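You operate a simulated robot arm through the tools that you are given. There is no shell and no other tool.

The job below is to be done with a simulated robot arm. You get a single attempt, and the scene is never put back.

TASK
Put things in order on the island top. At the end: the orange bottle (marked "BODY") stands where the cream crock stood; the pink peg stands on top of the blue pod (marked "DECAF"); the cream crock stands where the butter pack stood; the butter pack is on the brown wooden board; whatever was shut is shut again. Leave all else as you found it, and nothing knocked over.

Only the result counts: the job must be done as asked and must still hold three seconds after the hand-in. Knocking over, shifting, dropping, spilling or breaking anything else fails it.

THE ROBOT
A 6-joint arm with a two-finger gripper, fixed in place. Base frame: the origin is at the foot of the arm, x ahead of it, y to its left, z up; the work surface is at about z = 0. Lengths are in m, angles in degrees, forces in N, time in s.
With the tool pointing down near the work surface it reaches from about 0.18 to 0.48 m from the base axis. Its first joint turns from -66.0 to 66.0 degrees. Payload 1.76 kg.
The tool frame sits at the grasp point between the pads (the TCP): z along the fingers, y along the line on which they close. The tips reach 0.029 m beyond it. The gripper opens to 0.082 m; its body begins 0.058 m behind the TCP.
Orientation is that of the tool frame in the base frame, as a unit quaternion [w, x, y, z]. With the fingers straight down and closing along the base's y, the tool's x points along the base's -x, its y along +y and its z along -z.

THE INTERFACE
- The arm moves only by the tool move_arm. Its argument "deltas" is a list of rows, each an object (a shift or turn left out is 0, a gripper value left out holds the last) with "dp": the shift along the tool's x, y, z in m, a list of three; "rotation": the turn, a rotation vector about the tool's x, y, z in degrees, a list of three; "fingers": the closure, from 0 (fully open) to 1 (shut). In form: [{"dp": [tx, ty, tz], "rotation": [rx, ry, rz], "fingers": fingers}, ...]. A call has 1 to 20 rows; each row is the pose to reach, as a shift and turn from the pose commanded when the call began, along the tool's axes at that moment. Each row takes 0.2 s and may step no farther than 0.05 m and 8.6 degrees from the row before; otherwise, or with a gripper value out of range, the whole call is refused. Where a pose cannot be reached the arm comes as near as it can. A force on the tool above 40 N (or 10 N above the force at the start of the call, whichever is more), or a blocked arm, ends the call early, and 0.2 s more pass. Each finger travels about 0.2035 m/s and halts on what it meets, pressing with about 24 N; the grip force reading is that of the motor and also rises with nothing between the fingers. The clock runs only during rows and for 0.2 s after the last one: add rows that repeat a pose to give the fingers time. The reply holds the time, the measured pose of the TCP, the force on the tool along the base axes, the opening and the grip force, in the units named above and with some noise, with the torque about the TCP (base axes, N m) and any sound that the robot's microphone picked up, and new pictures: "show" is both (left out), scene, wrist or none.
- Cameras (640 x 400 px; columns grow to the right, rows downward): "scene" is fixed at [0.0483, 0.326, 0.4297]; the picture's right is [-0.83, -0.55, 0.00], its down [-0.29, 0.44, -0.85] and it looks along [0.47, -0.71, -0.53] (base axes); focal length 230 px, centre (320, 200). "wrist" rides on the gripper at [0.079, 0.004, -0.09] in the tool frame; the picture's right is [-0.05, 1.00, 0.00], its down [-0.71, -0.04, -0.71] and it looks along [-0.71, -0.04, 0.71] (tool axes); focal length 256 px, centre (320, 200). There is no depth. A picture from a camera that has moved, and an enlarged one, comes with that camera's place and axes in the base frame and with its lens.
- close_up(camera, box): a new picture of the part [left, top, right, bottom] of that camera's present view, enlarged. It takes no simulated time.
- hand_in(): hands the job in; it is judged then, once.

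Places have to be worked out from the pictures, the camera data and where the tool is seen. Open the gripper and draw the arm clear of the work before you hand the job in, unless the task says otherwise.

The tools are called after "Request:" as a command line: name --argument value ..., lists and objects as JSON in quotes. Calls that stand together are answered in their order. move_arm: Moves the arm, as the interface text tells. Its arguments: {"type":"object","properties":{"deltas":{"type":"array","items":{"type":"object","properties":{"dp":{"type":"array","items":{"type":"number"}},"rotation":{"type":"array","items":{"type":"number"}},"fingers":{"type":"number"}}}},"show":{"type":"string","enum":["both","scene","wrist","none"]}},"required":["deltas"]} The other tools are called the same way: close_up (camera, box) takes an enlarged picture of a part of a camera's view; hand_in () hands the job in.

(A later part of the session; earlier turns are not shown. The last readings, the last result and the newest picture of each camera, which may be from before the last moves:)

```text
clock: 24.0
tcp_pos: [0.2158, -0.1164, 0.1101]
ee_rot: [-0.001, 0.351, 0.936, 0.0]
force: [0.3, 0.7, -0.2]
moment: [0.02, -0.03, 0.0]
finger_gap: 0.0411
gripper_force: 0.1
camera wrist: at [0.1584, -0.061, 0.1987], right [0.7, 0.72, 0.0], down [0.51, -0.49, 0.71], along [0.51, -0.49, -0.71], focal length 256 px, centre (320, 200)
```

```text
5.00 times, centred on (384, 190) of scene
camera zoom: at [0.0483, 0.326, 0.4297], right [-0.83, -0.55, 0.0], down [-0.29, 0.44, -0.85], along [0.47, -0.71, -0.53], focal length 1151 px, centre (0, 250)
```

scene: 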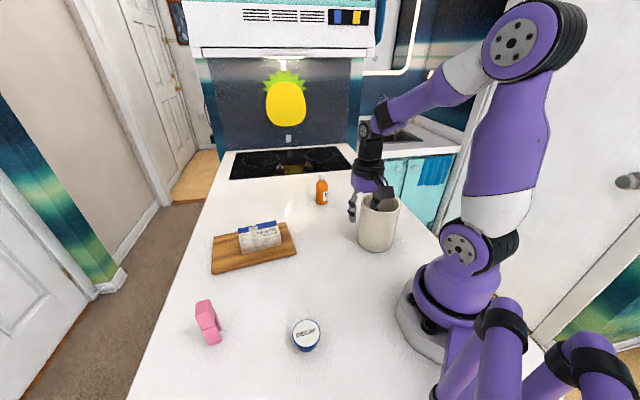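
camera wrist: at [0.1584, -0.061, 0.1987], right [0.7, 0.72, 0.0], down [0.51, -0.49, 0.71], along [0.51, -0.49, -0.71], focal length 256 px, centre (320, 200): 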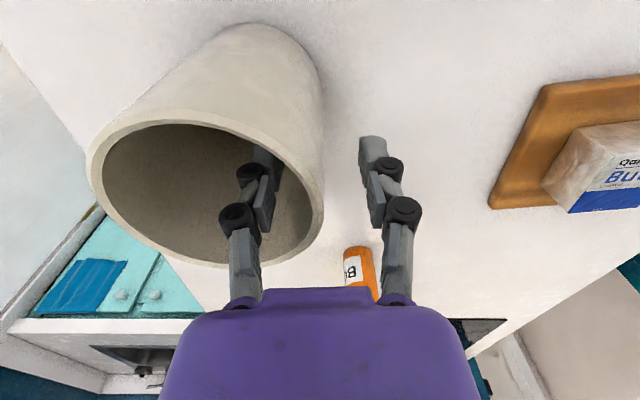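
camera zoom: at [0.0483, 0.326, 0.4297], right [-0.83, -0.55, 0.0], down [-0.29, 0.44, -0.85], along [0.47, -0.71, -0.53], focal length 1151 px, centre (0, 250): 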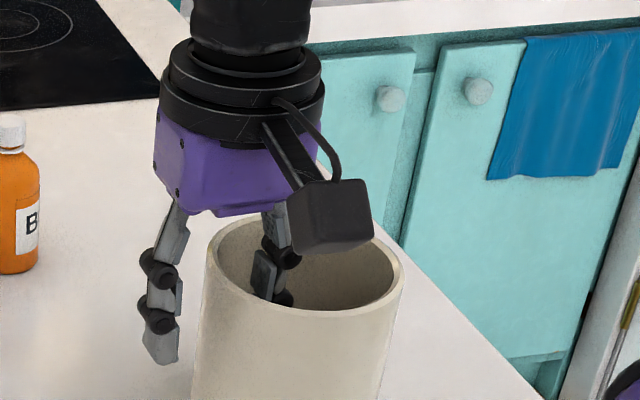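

No contact. I close on the wall gradually.

Request:
move_arm --deltas '[{"dp": [0, 0, 0], "fingers": 0.65}, {"dp": [0, 0, 0], "fingers": 0.78}, {"dp": [0, 0, 0], "fingers": 0.86}, {"dp": [0, 0, 0], "fingers": 0.92}, {"dp": [0, 0, 0], "fingers": 1}, {"dp": [0, 0, 0], "fingers": 1}]'

Request:
close_up --camera "scene" --box '[320, 180, 448, 260]'

```text
clock: 25.4
tcp_pos: [0.2154, -0.1163, 0.1099]
ee_rot: [0.0, 0.35, 0.937, 0.001]
force: [1.0, 0.6, 1.1]
moment: [0.1, 0.0, -0.06]
finger_gap: 0.0061
gripper_force: 24.3
camera wrist: at [0.1584, -0.0609, 0.1989], right [0.7, 0.72, 0.0], down [0.51, -0.49, 0.71], along [0.51, -0.49, -0.71], focal length 256 px, centre (320, 200)
```

scene: 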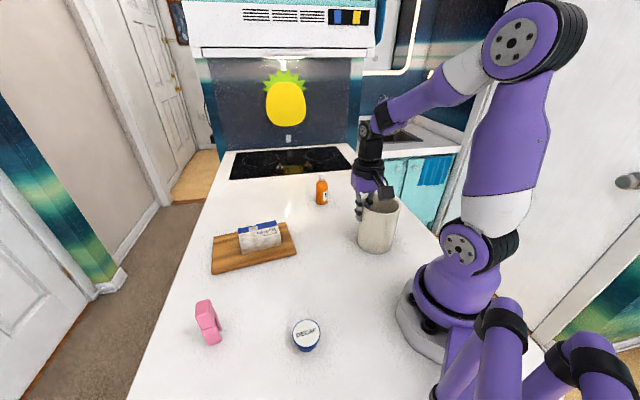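
wrist: 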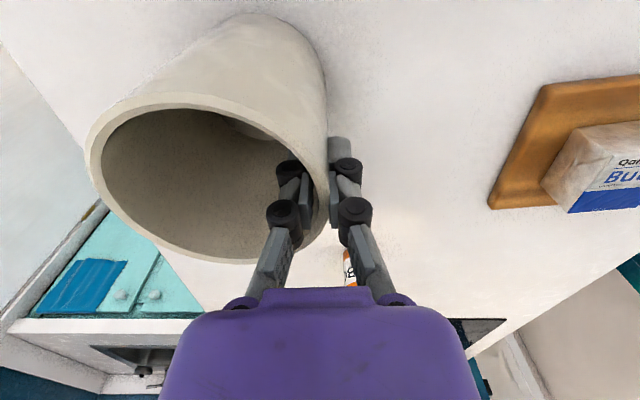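

```text
5.00 times, centred on (384, 220) of scene
camera zoom: at [0.0483, 0.326, 0.4297], right [-0.83, -0.55, 0.0], down [-0.29, 0.44, -0.85], along [0.47, -0.71, -0.53], focal length 1151 px, centre (0, 100)
```

zoom: 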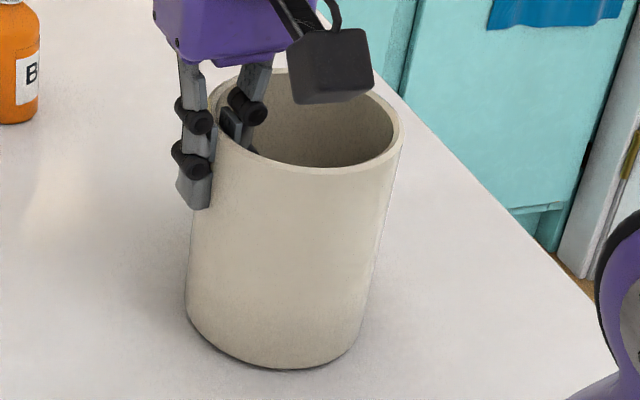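

Gripped (gap 0.006). I lift slowly and check the weight and the grip.

Request:
move_arm --deltas '[{"dp": [0, 0, -0.003], "fingers": 1}, {"dp": [0, 0, -0.007], "fingers": 1}, {"dp": [0, 0, -0.013], "fingers": 1}, {"dp": [0, 0, -0.02], "fingers": 1}, {"dp": [0, 0, -0.02], "fingers": 1}]'

Request:
close_up --camera "scene" --box '[320, 180, 448, 260]'

```text
clock: 26.6
tcp_pos: [0.215, -0.1155, 0.129]
ee_rot: [-0.001, 0.351, 0.936, -0.001]
force: [-0.2, -0.8, -5.5]
moment: [0.14, -0.13, -0.01]
finger_gap: 0.0063
gripper_force: 24.1
camera wrist: at [0.1586, -0.0603, 0.2195], right [0.7, 0.72, 0.0], down [0.51, -0.49, 0.71], along [0.51, -0.49, -0.71], focal length 256 px, centre (320, 200)
```

scene: 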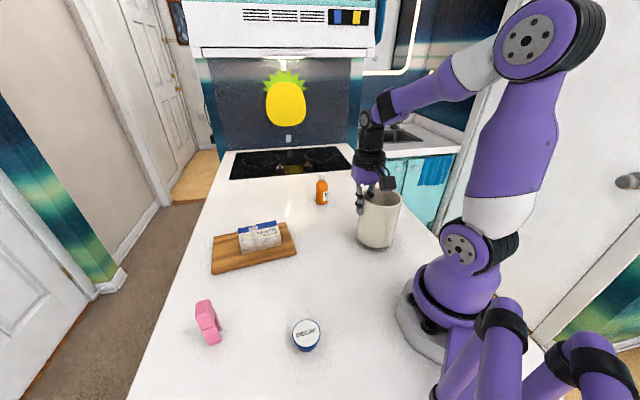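
wrist: 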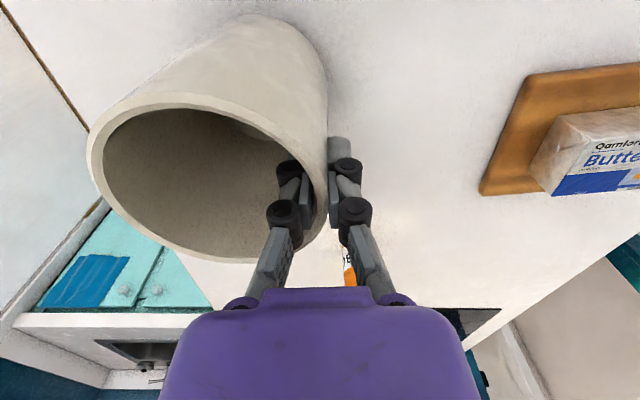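

```text
5.00 times, centred on (384, 220) of scene
camera zoom: at [0.0483, 0.326, 0.4297], right [-0.83, -0.55, 0.0], down [-0.29, 0.44, -0.85], along [0.47, -0.71, -0.53], focal length 1151 px, centre (0, 100)
```

zoom: 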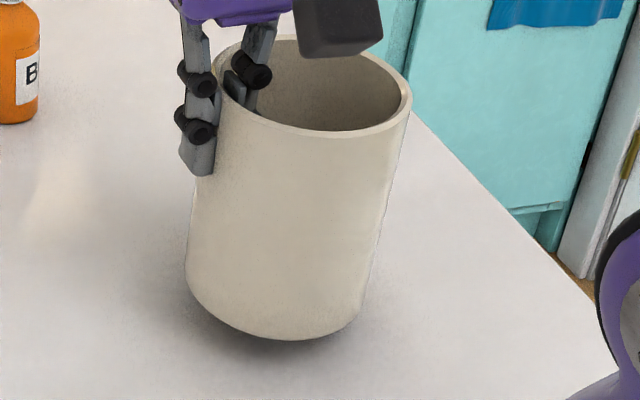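

Held (about 5.7 N) and clear of the counter. I raise it to 4 cm clearance and carry it to the butter's old spot, keeping the orientation: TCP target (0.314, -0.301).

Request:
move_arm --deltas '[{"dp": [0, 0, -0.01], "fingers": 1}, {"dp": [0, 0, -0.02], "fingers": 1}, {"dp": [-0.0098, -0.0037, -0.02], "fingers": 1}, {"dp": [-0.0276, -0.0104, -0.02], "fingers": 1}, {"dp": [-0.0532, -0.02, -0.02], "fingers": 1}, {"dp": [-0.0788, -0.0296, -0.02], "fingers": 1}, {"dp": [-0.1044, -0.0392, -0.02], "fingers": 1}, {"dp": [-0.13, -0.0488, -0.02], "fingers": 1}, {"dp": [-0.1556, -0.0585, -0.02], "fingers": 1}, {"dp": [-0.1772, -0.0666, -0.02], "fingers": 1}, {"dp": [-0.19, -0.0714, -0.02], "fingers": 1}, {"dp": [-0.1969, -0.074, -0.02], "fingers": 1}, {"dp": [-0.1969, -0.074, -0.02], "fingers": 1}]'

Request:
close_up --camera "scene" --box '[300, 150, 428, 230]'

```text
clock: 29.4
tcp_pos: [0.3148, -0.3011, 0.1501]
ee_rot: [-0.001, 0.351, 0.936, 0.001]
force: [0.0, 0.8, -4.8]
moment: [0.15, -0.17, 0.01]
finger_gap: 0.0061
gripper_force: 23.7
camera wrist: at [0.2589, -0.2455, 0.239], right [0.7, 0.72, 0.0], down [0.51, -0.49, 0.71], along [0.51, -0.49, -0.71], focal length 256 px, centre (320, 200)
```

scene: 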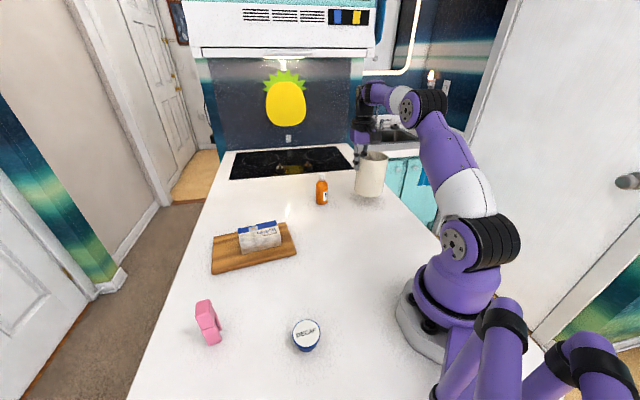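
wrist: 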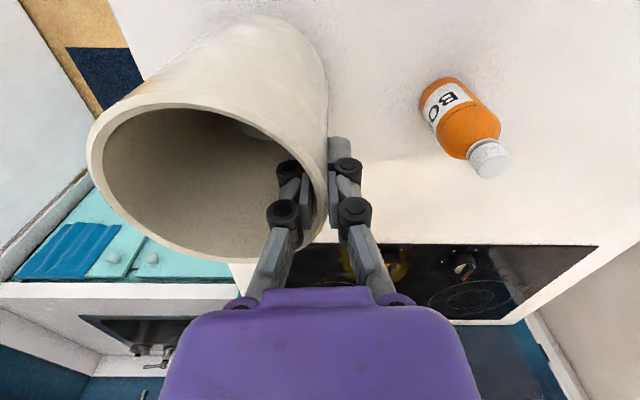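

```text
5.00 times, centred on (364, 190) of scene
camera zoom: at [0.0483, 0.326, 0.4297], right [-0.83, -0.55, 0.0], down [-0.29, 0.44, -0.85], along [0.47, -0.71, -0.53], focal length 1151 px, centre (100, 250)
```

zoom: 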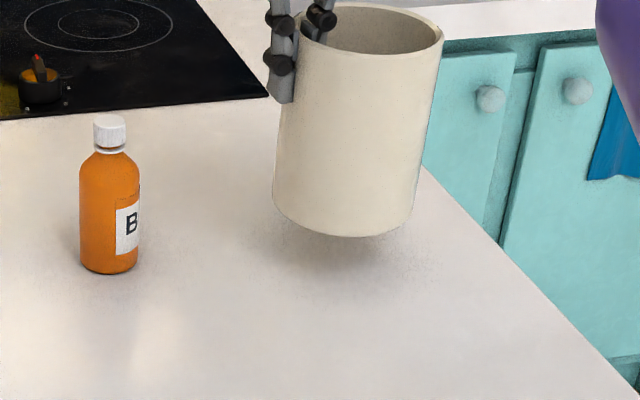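

The crock hangs clear over the butter's old spot. I lower it most of the way.

Request:
move_arm --deltas '[{"dp": [0, 0, 0.01], "fingers": 1}, {"dp": [0, 0, 0.02], "fingers": 1}, {"dp": [0, 0, 0.029], "fingers": 1}, {"dp": [0, 0, 0.034], "fingers": 1}, {"dp": [0, 0, 0.034], "fingers": 1}]' --show "none"

Request:
close_up --camera "scene" --box '[300, 150, 428, 230]'

```text
clock: 30.6
tcp_pos: [0.3148, -0.3013, 0.115]
ee_rot: [0.0, 0.351, 0.936, 0.0]
force: [0.2, -0.3, -4.7]
moment: [0.19, -0.16, -0.03]
finger_gap: 0.0059
gripper_force: 23.5
```

```text
5.00 times, centred on (364, 190) of scene
camera zoom: at [0.0483, 0.326, 0.4297], right [-0.83, -0.55, 0.0], down [-0.29, 0.44, -0.85], along [0.47, -0.71, -0.53], focal length 1151 px, centre (100, 250)
```

zoom: 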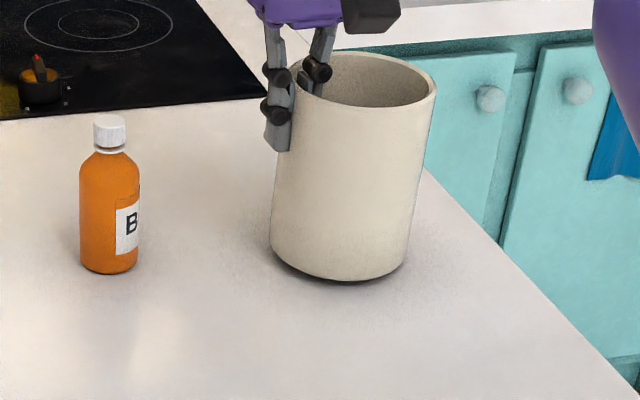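

Request:
move_arm --deltas '[{"dp": [0, 0, 0.002], "fingers": 1}, {"dp": [0, 0, 0.004], "fingers": 1}, {"dp": [0, 0, 0.0045], "fingers": 1}, {"dp": [0, 0, 0.0045], "fingers": 1}]' --show "none"

```text
clock: 31.6
tcp_pos: [0.3139, -0.3011, 0.1102]
ee_rot: [0.0, 0.352, 0.936, 0.0]
force: [1.3, 0.0, -2.0]
moment: [0.05, 0.0, -0.02]
finger_gap: 0.0061
gripper_force: 24.1
```

The weight is transferring to the counter (-5 → -2 N, moment near zero). I go down 1 mm more to seat it.

Request:
move_arm --deltas '[{"dp": [0, 0, 0.001], "fingers": 1}, {"dp": [0, 0, 0.001], "fingers": 1}]' --show "none"

Request:
close_up --camera "scene" --box '[300, 150, 428, 230]'

```text
clock: 32.2
tcp_pos: [0.3134, -0.3008, 0.1097]
ee_rot: [0.001, 0.35, 0.937, -0.001]
force: [4.1, 1.3, 2.5]
moment: [-0.05, 0.02, 0.06]
finger_gap: 0.0061
gripper_force: 23.9
```

```text
5.00 times, centred on (364, 190) of scene
camera zoom: at [0.0483, 0.326, 0.4297], right [-0.83, -0.55, 0.0], down [-0.29, 0.44, -0.85], along [0.47, -0.71, -0.53], focal length 1151 px, centre (100, 250)
```

zoom: 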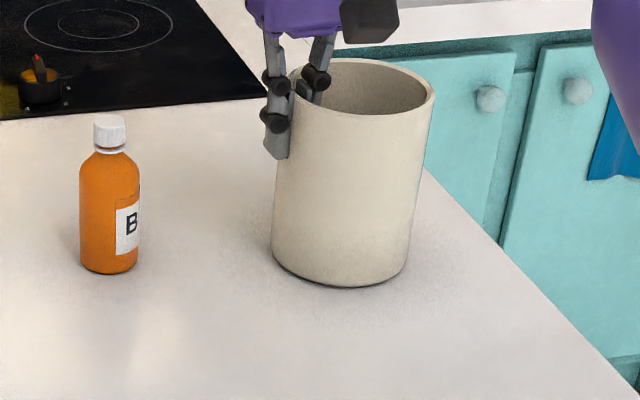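

The crock stands flat. I open gently to a 0.037 gap, let it settle, then rise straight up clear of the rim.

Request:
move_arm --deltas '[{"dp": [0, 0, 0.0], "fingers": 0.9}, {"dp": [0, 0, 0.0], "fingers": 0.8}, {"dp": [0, 0, 0.0], "fingers": 0.65}, {"dp": [0, 0, 0.0], "fingers": 0.55}, {"dp": [0, 0, 0.0], "fingers": 0.55}]'

Request:
close_up --camera "scene" --box '[300, 150, 428, 230]'

```text
clock: 33.4
tcp_pos: [0.315, -0.3006, 0.1102]
ee_rot: [0.001, 0.351, 0.936, -0.001]
force: [0.9, 0.8, -0.6]
moment: [-0.02, 0.01, -0.04]
finger_gap: 0.0368
gripper_force: 0.0
camera wrist: at [0.2582, -0.2463, 0.1991], right [0.7, 0.72, 0.0], down [0.51, -0.49, 0.71], along [0.51, -0.49, -0.71], focal length 256 px, centre (320, 200)
```

scene: 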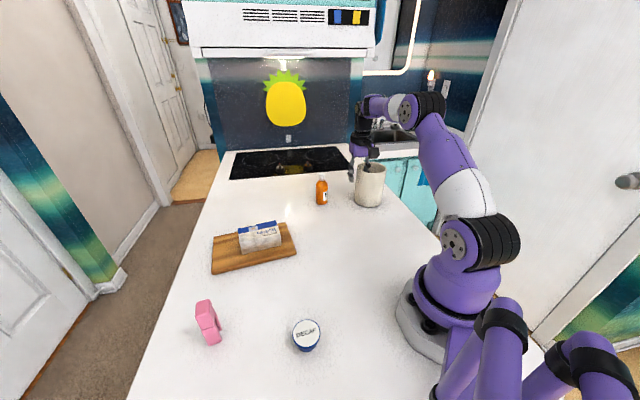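
wrist: 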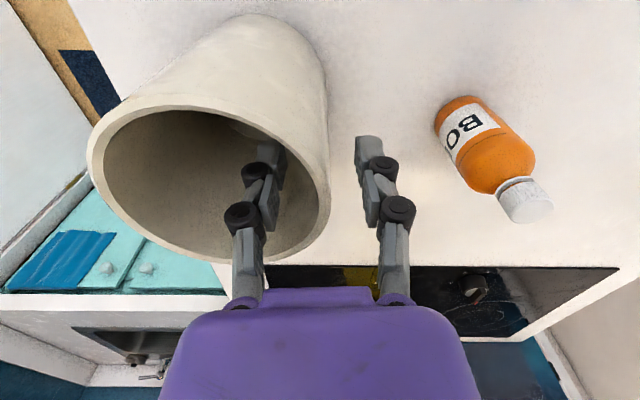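

```text
5.00 times, centred on (364, 190) of scene
camera zoom: at [0.0483, 0.326, 0.4297], right [-0.83, -0.55, 0.0], down [-0.29, 0.44, -0.85], along [0.47, -0.71, -0.53], focal length 1151 px, centre (100, 250)
```

zoom: 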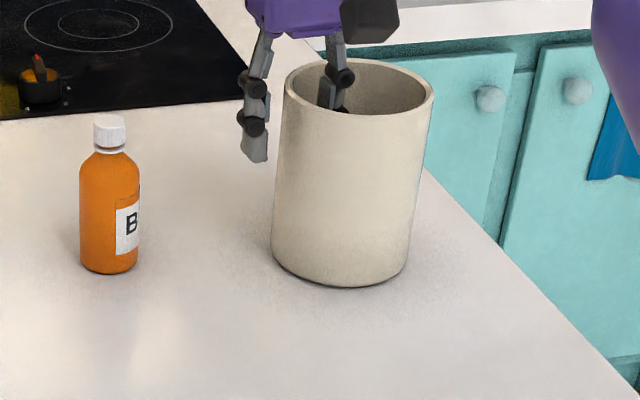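

Released and stable. I rise straight up to z≈0.24.

Request:
move_arm --deltas '[{"dp": [0, 0, -0.015], "fingers": 0.55}, {"dp": [0, 0, -0.045], "fingers": 0.55}, {"dp": [0, 0, -0.085], "fingers": 0.55}, {"dp": [0, 0, -0.13], "fingers": 0.55}, {"dp": [0, 0, -0.13], "fingers": 0.55}]'

Request:
close_up --camera "scene" --box '[338, 150, 402, 190]'

Request:
close_up --camera "scene" --box '[338, 175, 402, 215]'

```text
clock: 34.6
tcp_pos: [0.3081, -0.2945, 0.2369]
ee_rot: [0.0, 0.352, 0.936, 0.0]
force: [-0.4, -0.2, -0.3]
moment: [-0.03, -0.01, -0.05]
finger_gap: 0.0367
gripper_force: 0.1
out of reach, approached as far as the arm can: row 4, 5
camera wrist: at [0.2525, -0.2399, 0.3266], right [0.7, 0.72, 0.0], down [0.51, -0.49, 0.71], along [0.51, -0.49, -0.71], focal length 256 px, centre (320, 200)
```

scene: 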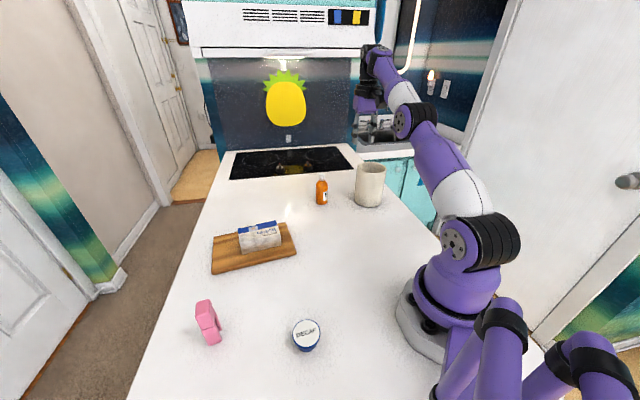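
wrist: 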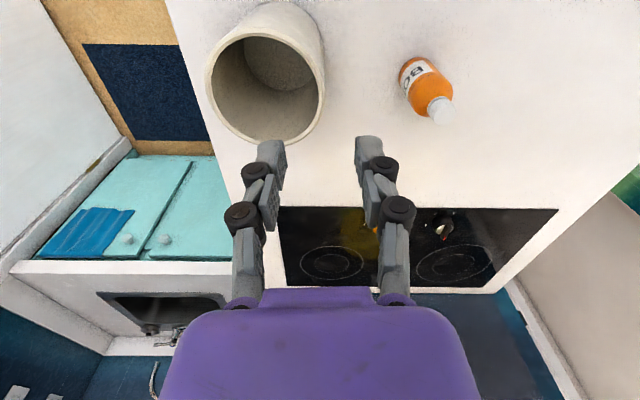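

```text
10.00 times, centred on (370, 170) of scene
camera zoom: at [0.0483, 0.326, 0.4297], right [-0.83, -0.55, 0.0], down [-0.29, 0.44, -0.85], along [0.47, -0.71, -0.53], focal length 2302 px, centre (-180, 500)
```

zoom: 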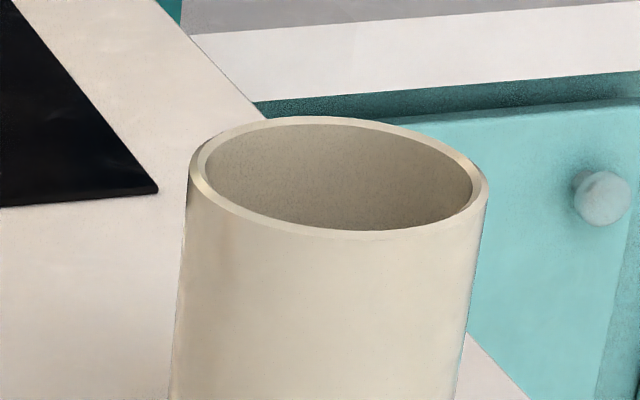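

```text
10.00 times, centred on (370, 195) of scene
camera zoom: at [0.0483, 0.326, 0.4297], right [-0.83, -0.55, 0.0], down [-0.29, 0.44, -0.85], along [0.47, -0.71, -0.53], focal length 2302 px, centre (-180, 250)
```

zoom: 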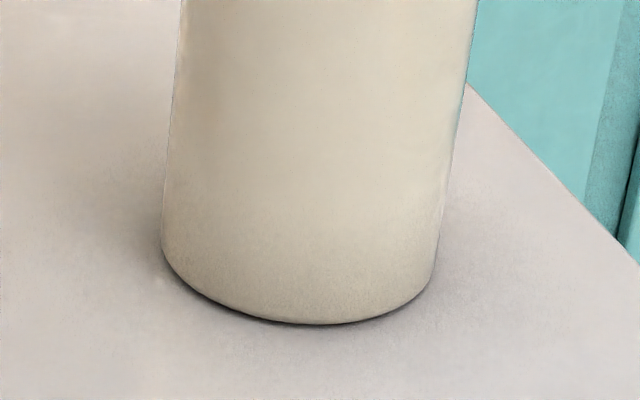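

The crock's base now centres at about (0.285, -0.334), matching the butter's old spot. The bottle at r≈0.478 is near the vertical reach limit, so I'll use a forward tilt of about 12° to get over it. First I lower a little to bring the commanded pose back within reach.

Request:
move_arm --deltas '[{"dp": [0, 0, 0.02], "fingers": 0.55}, {"dp": [0, 0, 0.04], "fingers": 0.55}, {"dp": [0, 0, 0.04], "fingers": 0.55}]' --show "none"

Request:
close_up --camera "wrist" --box '[370, 40, 482, 110]'

```text
clock: 35.4
tcp_pos: [0.3093, -0.2955, 0.1969]
ee_rot: [0.0, 0.352, 0.936, 0.0]
force: [-0.3, 0.6, 0.3]
moment: [0.02, 0.01, 0.02]
finger_gap: 0.0369
gripper_force: 0.1
```

```text
5.71 times, centred on (426, 75) of wrist
camera zoom: at [0.2533, -0.2403, 0.2863], right [0.7, 0.72, 0.0], down [0.51, -0.49, 0.71], along [0.51, -0.49, -0.71], focal length 1463 px, centre (-286, 914)
```

zoom: 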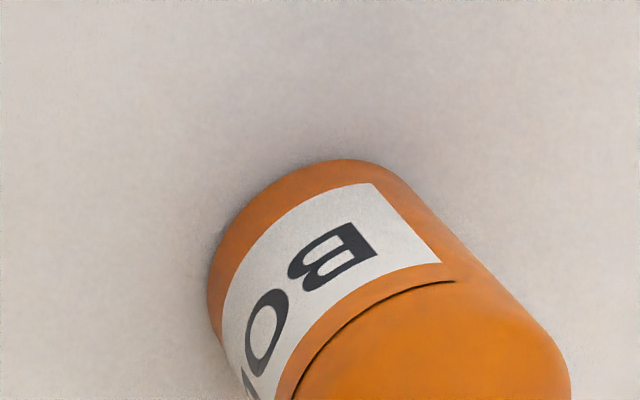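

The commanded pose is back in reach, and the bottle refines to about (0.415, -0.236). I move over it with a 12° forward tilt, fingers open and closing tangentially.

Request:
move_arm --deltas '[{"dp": [-0.0082, 0.0228, 0.0074], "rotation": [-0.24, -2.39, -2.29], "fingers": 0}, {"dp": [-0.0163, 0.0457, 0.0148], "rotation": [-0.48, -4.78, -4.58], "fingers": 0}, {"dp": [-0.0245, 0.0685, 0.0222], "rotation": [-0.72, -7.18, -6.87], "fingers": 0}, {"dp": [-0.0326, 0.0914, 0.0296], "rotation": [-0.96, -9.57, -9.16], "fingers": 0}, {"dp": [-0.0408, 0.1142, 0.037], "rotation": [-1.2, -11.96, -11.45], "fingers": 0}, {"dp": [-0.0408, 0.1142, 0.037], "rotation": [-1.2, -11.96, -11.45], "fingers": 0}]'

Request:
close_up --camera "scene" --box '[260, 120, 388, 200]'

```text
clock: 36.8
tcp_pos: [0.4162, -0.2353, 0.1585]
ee_rot: [0.101, 0.253, 0.962, -0.027]
force: [0.2, 0.7, -0.3]
moment: [-0.02, 0.0, 0.03]
finger_gap: 0.0821
gripper_force: 0.1
camera wrist: at [0.334, -0.1845, 0.2297], right [0.54, 0.84, 0.01], down [0.45, -0.3, 0.84], along [0.71, -0.45, -0.54], focal length 256 px, centre (320, 200)
```

scene: 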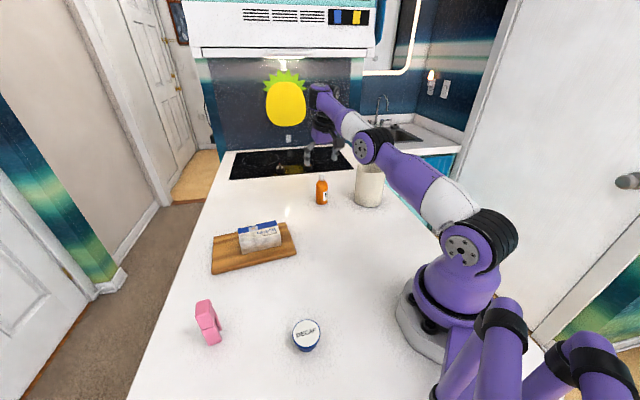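
wrist: 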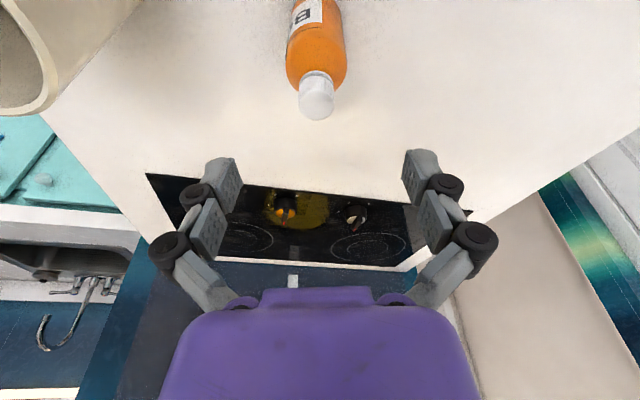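

```text
5.00 times, centred on (324, 160) of scene
camera zoom: at [0.0483, 0.326, 0.4297], right [-0.83, -0.55, 0.0], down [-0.29, 0.44, -0.85], along [0.47, -0.71, -0.53], focal length 1151 px, centre (300, 400)
```

zoom: 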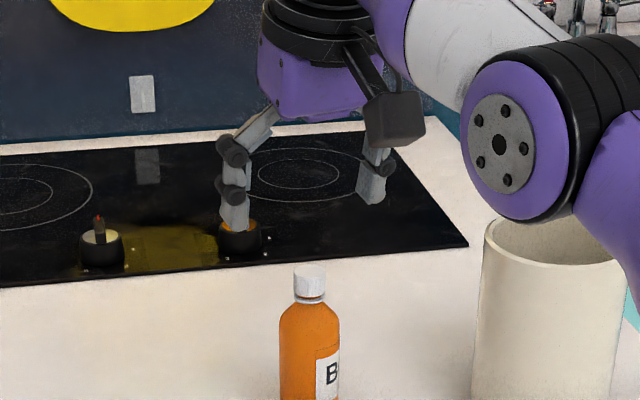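

The fingers straddle the bottle laterally. I'll zoom in to fine-check the radial alignment before descending.

Request:
close_up --camera "wrist" --box '[240, 0, 400, 100]'

Request:
close_up --camera "wrist" --box '[260, 50, 372, 120]'

```text
4.00 times, centred on (320, 50) of wrist
camera zoom: at [0.334, -0.1845, 0.2297], right [0.54, 0.84, 0.01], down [0.45, -0.3, 0.84], along [0.71, -0.45, -0.54], focal length 1024 px, centre (320, 800)
```

zoom: 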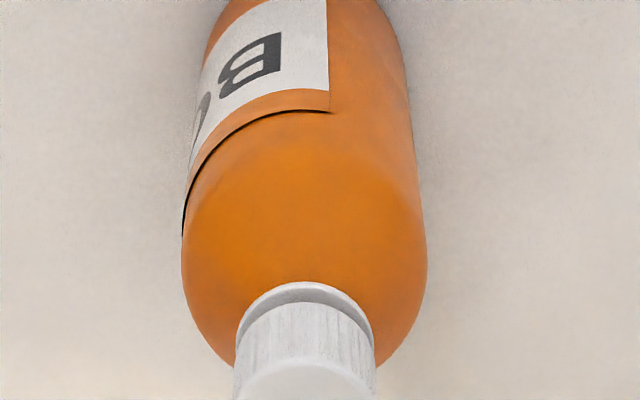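

```text
5.71 times, centred on (316, 85) of wrist
camera zoom: at [0.334, -0.1845, 0.2297], right [0.54, 0.84, 0.01], down [0.45, -0.3, 0.84], along [0.71, -0.45, -0.54], focal length 1463 px, centre (343, 857)
```

zoom: 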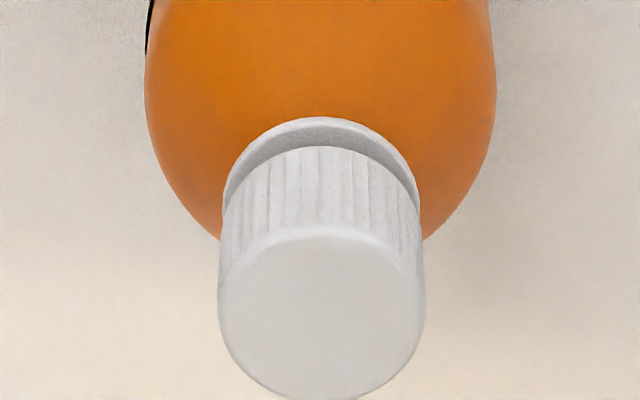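

The bottle top confirms about (0.414, -0.237), within 2–3 mm of the TCP axis. I descend vertically to z≈0.066, which leaves the palm clear of the cap.

Request:
move_arm --deltas '[{"dp": [0.0053, -0.0005, 0.0225], "fingers": 0}, {"dp": [0.0106, -0.001, 0.045], "fingers": 0}, {"dp": [0.0159, -0.0014, 0.0676], "fingers": 0}, {"dp": [0.0195, -0.0018, 0.083], "fingers": 0}, {"dp": [0.0212, -0.0019, 0.0901], "fingers": 0}, {"dp": [0.0212, -0.0019, 0.0901], "fingers": 0}]'

Request:
close_up --camera "scene" --box '[260, 140, 388, 220]'

```text
clock: 38.2
tcp_pos: [0.4145, -0.2368, 0.1141]
ee_rot: [0.099, 0.254, 0.962, -0.027]
force: [-0.1, -0.6, -0.1]
moment: [0.01, -0.02, 0.0]
finger_gap: 0.0822
gripper_force: 0.1
out of reach, approached as far as the arm can: row 3, 4, 5, 6
camera wrist: at [0.333, -0.1855, 0.1846], right [0.54, 0.84, 0.01], down [0.46, -0.3, 0.84], along [0.71, -0.45, -0.55], focal length 256 px, centre (320, 200)
```

scene: 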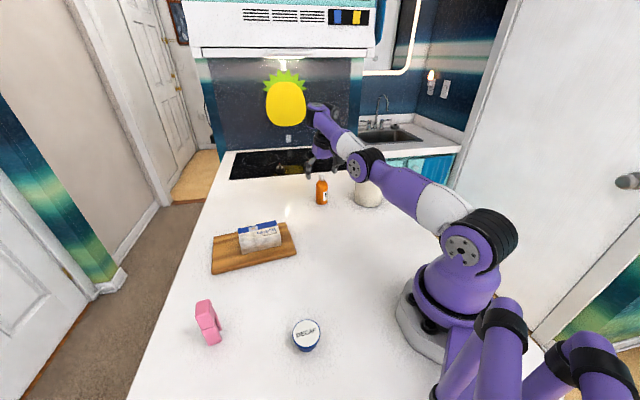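
wrist: 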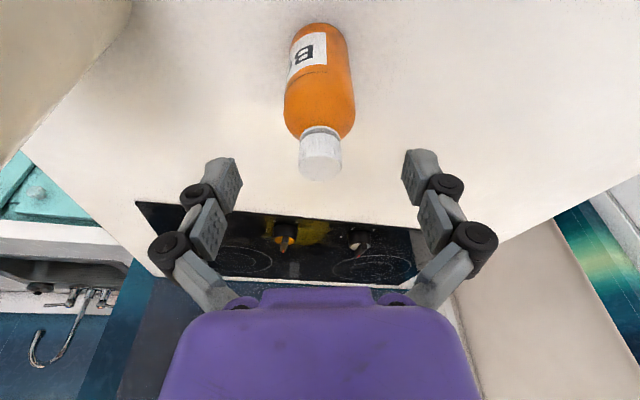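

```text
5.00 times, centred on (324, 180) of scene
camera zoom: at [0.0483, 0.326, 0.4297], right [-0.83, -0.55, 0.0], down [-0.29, 0.44, -0.85], along [0.47, -0.71, -0.53], focal length 1151 px, centre (300, 300)
```

zoom: 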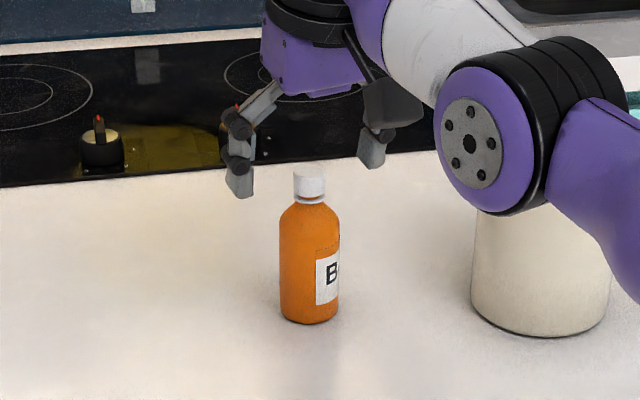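

The tool stopped at z=0.114. The picture shows the elbow has folded to the low side (it passed through full stretch when I rose from the crock), so it can't go lower. I'll raise through full stretch again, clear of everything, to bring the elbow back on top.

Request:
move_arm --deltas '[{"dp": [-0.0083, 0, -0.0392]}, {"dp": [-0.0177, 0, -0.0832]}, {"dp": [-0.027, 0, -0.1272]}, {"dp": [-0.0364, 0, -0.1713]}, {"dp": [-0.0437, 0, -0.2055]}, {"dp": [-0.0437, 0, -0.2055]}]'

```text
clock: 39.6
tcp_pos: [0.3718, -0.2305, 0.2912]
ee_rot: [0.101, 0.254, 0.961, -0.027]
force: [-0.4, -0.2, 0.8]
moment: [-0.03, 0.03, -0.02]
finger_gap: 0.082
gripper_force: 0.0
out of reach, approached as far as the arm can: row 3, 4, 5, 6
camera wrist: at [0.2915, -0.1797, 0.3618], right [0.54, 0.84, 0.01], down [0.45, -0.3, 0.84], along [0.71, -0.45, -0.54], focal length 256 px, centre (320, 200)
```

scene: 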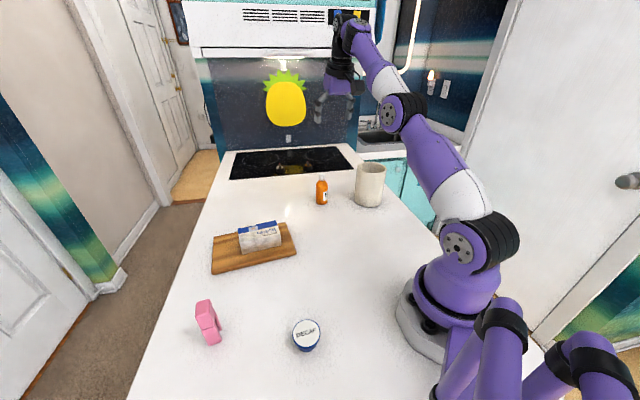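
wrist: 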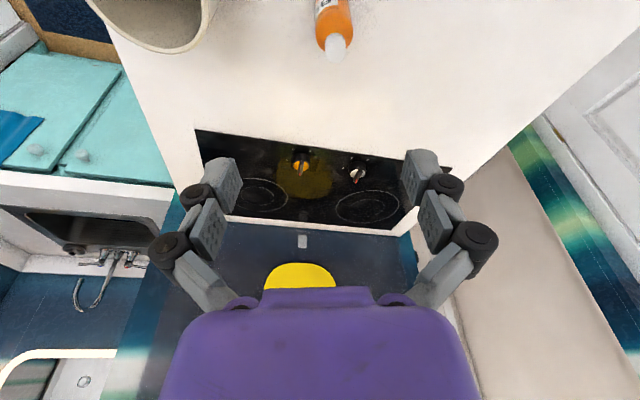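

The arm is now almost straight. I pull inward and slightly down to see which way the elbow folds.

Request:
move_arm --deltas '[{"dp": [0.026, 0.001, 0.0022]}, {"dp": [0.052, 0.002, 0.0043]}, {"dp": [0.078, 0.003, 0.0065]}, {"dp": [0.104, 0.0041, 0.0086]}, {"dp": [0.104, 0.0041, 0.0086]}]' --show "scene"

```text
clock: 40.8
tcp_pos: [0.3001, -0.1871, 0.2836]
ee_rot: [0.099, 0.254, 0.962, -0.026]
force: [-0.2, 0.0, -0.4]
moment: [-0.04, -0.02, -0.01]
finger_gap: 0.0819
gripper_force: 0.1
out of reach, approached as far as the arm can: row 3, 4, 5
```

scene: 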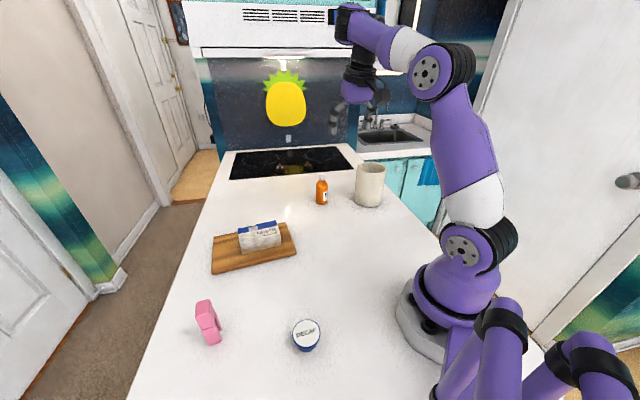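

The elbow is back on top. I return the tool to vertical at about (0.36, -0.205, 0.20) to confirm this configuration is healthy.

Request:
move_arm --deltas '[{"dp": [-0.0106, 0.0035, 0.0236], "rotation": [0, 3, 0]}, {"dp": [-0.0211, 0.007, 0.0472], "rotation": [0, 6, 0]}, {"dp": [-0.0317, 0.0104, 0.0708], "rotation": [0, 9, 0]}, {"dp": [-0.0422, 0.0139, 0.0944], "rotation": [0, 12, 0]}, {"dp": [-0.0422, 0.0139, 0.0944], "rotation": [0, 12, 0]}]'

```text
clock: 42.0
tcp_pos: [0.3494, -0.198, 0.1765]
ee_rot: [-0.001, 0.256, 0.967, -0.001]
force: [0.2, -0.3, 0.4]
moment: [0.0, 0.02, 0.01]
finger_gap: 0.0818
gripper_force: 0.0
out of reach, approached as far as the arm can: row 1, 2, 3
camera wrist: at [0.2829, -0.156, 0.2655], right [0.54, 0.84, 0.0], down [0.6, -0.38, 0.71], along [0.6, -0.38, -0.71], focal length 256 px, centre (320, 200)
```

scene: 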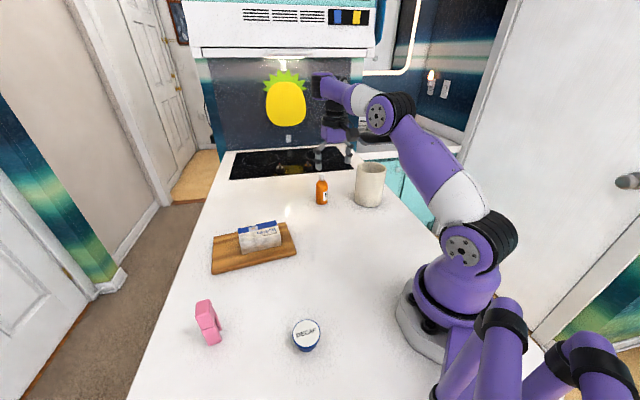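
wrist: 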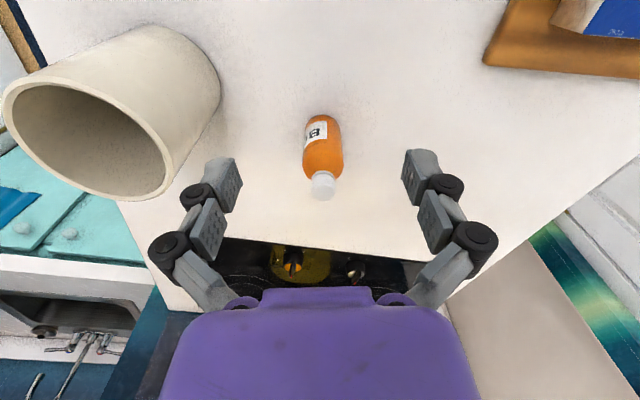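

The tool is vertical again at r≈0.40, in line with the bottle. Instead of coming from above, I'll descend here to z≈0.066 and then slide outward so the open fingers straddle the bottle with the palm above the cap.

Request:
move_arm --deltas '[{"dp": [0, 0, 0.03], "fingers": 0}, {"dp": [0, 0, 0.06], "fingers": 0}, {"dp": [0, 0, 0.09], "fingers": 0}, {"dp": [0, 0, 0.109], "fingers": 0}, {"dp": [0, 0, 0.109], "fingers": 0}]'

Request:
close_up --camera "scene" --box '[260, 120, 420, 220]'

```text
clock: 43.2
tcp_pos: [0.3791, -0.2147, 0.0731]
ee_rot: [0.001, 0.255, 0.967, 0.0]
force: [0.4, 0.6, 0.4]
moment: [-0.03, -0.03, 0.01]
finger_gap: 0.082
gripper_force: 0.0
out of reach, approached as far as the arm can: row 1, 2, 3, 4, 5
camera wrist: at [0.3129, -0.1721, 0.1624], right [0.54, 0.84, 0.0], down [0.6, -0.38, 0.71], along [0.59, -0.38, -0.71], focal length 256 px, centre (320, 200)
```

scene: 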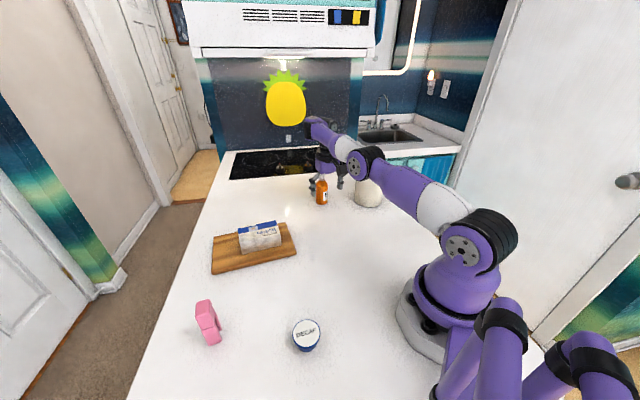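
wrist: 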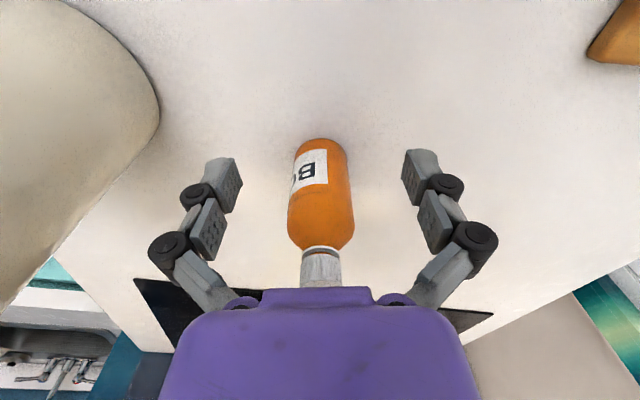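

```text
4.00 times, centred on (340, 170) of scene
camera zoom: at [0.0483, 0.326, 0.4297], right [-0.83, -0.55, 0.0], down [-0.29, 0.44, -0.85], along [0.47, -0.71, -0.53], focal length 921 px, centre (240, 320)
```

zoom: 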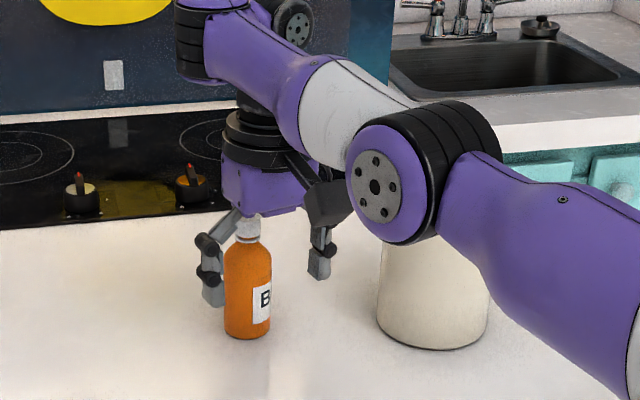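

The elbow is folded to the low side, which has little range. I need to rise off the bottle, move to a clear azimuth, and sweep down along the reach limit so the elbow flips back on top. First I go straight up, fingers well clear on both sides, then sideways.

Request:
move_arm --deltas '[{"dp": [0, 0, -0.03], "fingers": 0}, {"dp": [0, 0, -0.065]}, {"dp": [0, 0, -0.1]}, {"dp": [0, 0, -0.125]}, {"dp": [0.0066, 0.036, -0.125]}, {"dp": [0.0131, 0.0719, -0.125]}, {"dp": [0.0197, 0.1078, -0.125]}, {"dp": [0.0197, 0.1078, -0.125]}]'

```text
clock: 45.0
tcp_pos: [0.4152, -0.1125, 0.1995]
ee_rot: [-0.001, 0.255, 0.967, 0.0]
force: [0.3, 0.2, 1.2]
moment: [0.0, 0.01, -0.02]
finger_gap: 0.0818
gripper_force: 0.0
camera wrist: at [0.3491, -0.0703, 0.2884], right [0.54, 0.84, 0.0], down [0.6, -0.38, 0.71], along [0.6, -0.38, -0.71], focal length 256 px, centre (320, 200)
```

scene: 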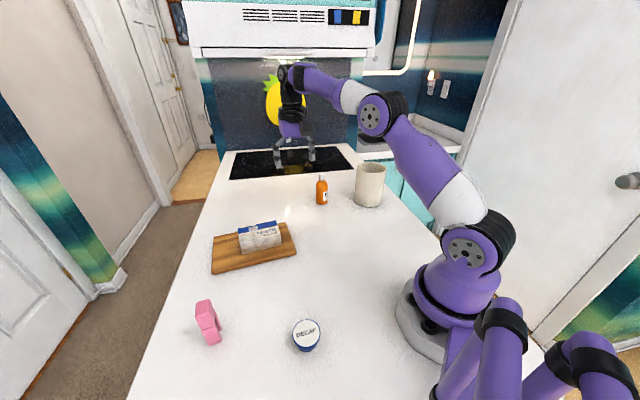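
wrist: 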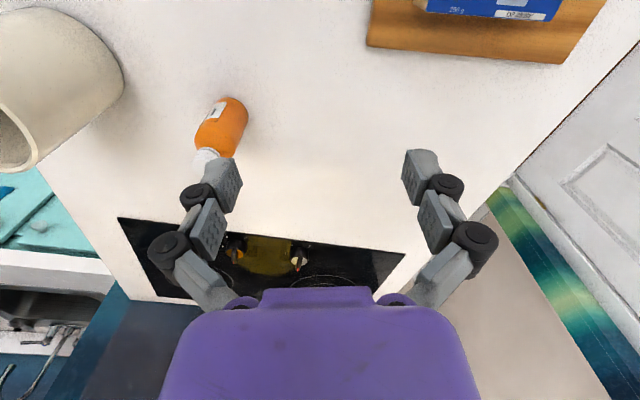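

The bottle is undisturbed. Now I sweep outward beyond the reach limit, down along it, and then inward, to flip the elbow upward in clear space.

Request:
move_arm --deltas '[{"dp": [-0.0242, 0.0063, -0.0155]}, {"dp": [-0.0436, 0.0113, 0.0095]}, {"dp": [-0.0581, 0.015, 0.0445]}, {"dp": [-0.0533, 0.0138, 0.0695]}, {"dp": [-0.0194, 0.005, 0.0845]}, {"dp": [0.0194, -0.005, 0.0845]}, {"dp": [0.0581, -0.015, 0.0745]}, {"dp": [0.092, -0.0238, 0.0595]}, {"dp": [0.092, -0.0238, 0.0595]}]'

```text
clock: 47.0
tcp_pos: [0.3238, -0.0864, 0.1382]
ee_rot: [0.001, 0.255, 0.967, 0.0]
force: [0.4, 0.2, -0.3]
moment: [-0.01, -0.01, 0.01]
finger_gap: 0.0819
gripper_force: 0.0
out of reach, approached as far as the arm can: row 1, 2, 3, 4
camera wrist: at [0.2567, -0.0448, 0.2287], right [0.54, 0.84, 0.0], down [0.59, -0.38, 0.71], along [0.6, -0.38, -0.71], focal length 256 px, centre (320, 200)
```

scene: 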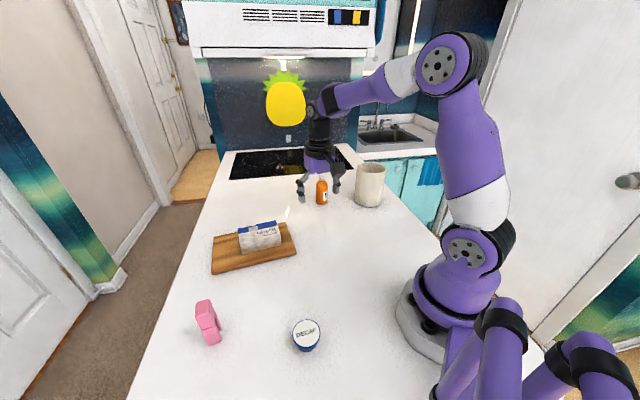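
wrist: 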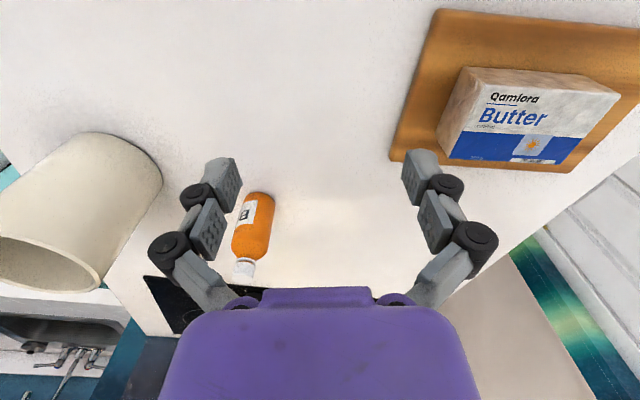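

Elbow is up again and the target was reached. Now I line up with the bottle's azimuth at r≈0.396, then descend to z≈0.066 with a 10° forward tilt, ready to slide outward around the bottle.

Request:
move_arm --deltas '[{"dp": [-0.0238, -0.0283, 0]}, {"dp": [-0.0476, -0.0567, 0]}, {"dp": [-0.0714, -0.085, 0]}, {"dp": [-0.0714, -0.085, 0.024], "rotation": [0, -3.3, 0]}, {"dp": [-0.0714, -0.085, 0.048], "rotation": [0, -6.6, 0]}, {"dp": [-0.0714, -0.085, 0.072], "rotation": [0, -10, 0]}, {"dp": [-0.0714, -0.085, 0.072], "rotation": [0, -10, 0]}]'

Request:
close_up --camera "scene" --box '[260, 130, 420, 230]'

```text
clock: 48.6
tcp_pos: [0.3449, -0.1948, 0.0663]
ee_rot: [0.085, 0.254, 0.963, -0.023]
force: [0.1, 0.0, 1.1]
moment: [0.0, 0.0, -0.02]
finger_gap: 0.0821
gripper_force: 0.1
camera wrist: at [0.2656, -0.146, 0.1404], right [0.54, 0.84, 0.01], down [0.48, -0.32, 0.82], along [0.69, -0.44, -0.57], focal length 256 px, centre (320, 200)
```

scene: 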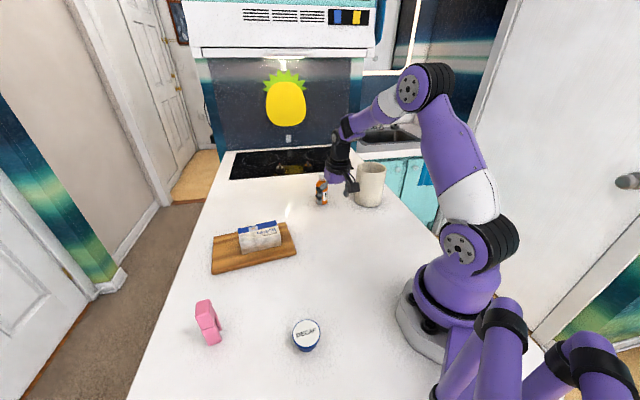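
wrist: 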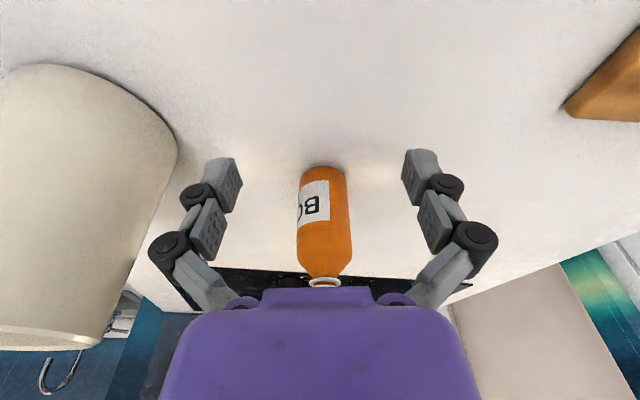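

```text
4.00 times, centred on (340, 180) of scene
camera zoom: at [0.0483, 0.326, 0.4297], right [-0.83, -0.55, 0.0], down [-0.29, 0.44, -0.85], along [0.47, -0.71, -0.53], focal length 921 px, centre (240, 280)
```

zoom: 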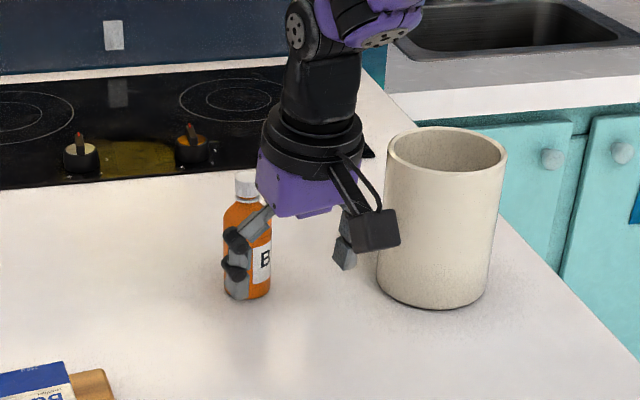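

The bottle is centred between the open fingers, and the palm will pass about 17 mm above the cap. I slide outward to the bottle's axis.

Request:
move_arm --deltas '[{"dp": [-0.02, -0.0005, 0.0036]}, {"dp": [-0.04, -0.001, 0.0072]}, {"dp": [-0.06, -0.0014, 0.0107]}, {"dp": [-0.072, -0.0017, 0.0129]}, {"dp": [-0.08, -0.0019, 0.0143]}, {"dp": [-0.08, -0.0019, 0.0143]}]'

Request:
close_up --camera "scene" --box '[260, 130, 420, 230]'

```text
clock: 50.0
tcp_pos: [0.4125, -0.2381, 0.0655]
ee_rot: [0.084, 0.254, 0.963, -0.023]
force: [-0.4, 0.5, 0.1]
moment: [0.0, 0.01, -0.02]
finger_gap: 0.082
gripper_force: 0.0
camera wrist: at [0.3343, -0.1888, 0.1395], right [0.54, 0.84, 0.01], down [0.48, -0.32, 0.82], along [0.69, -0.44, -0.57], focal length 256 px, centre (320, 200)
```

scene: 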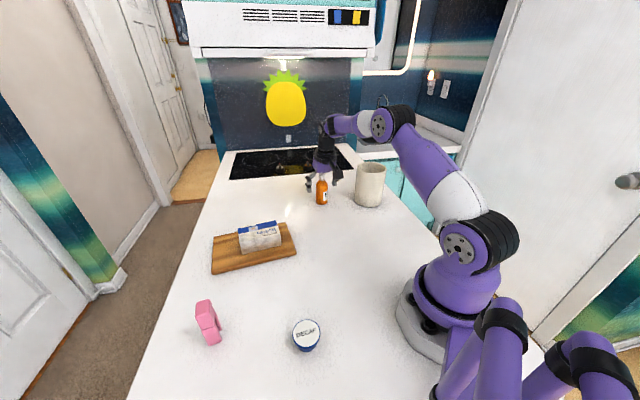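
wrist: 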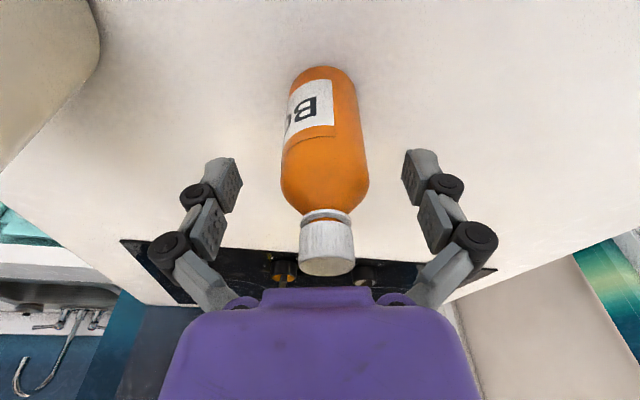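

```text
4.00 times, centred on (340, 180) of scene
camera zoom: at [0.0483, 0.326, 0.4297], right [-0.83, -0.55, 0.0], down [-0.29, 0.44, -0.85], along [0.47, -0.71, -0.53], focal length 921 px, centre (240, 280)
```

zoom: 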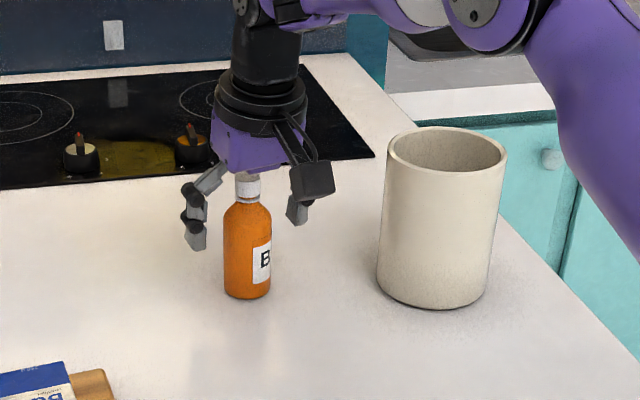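

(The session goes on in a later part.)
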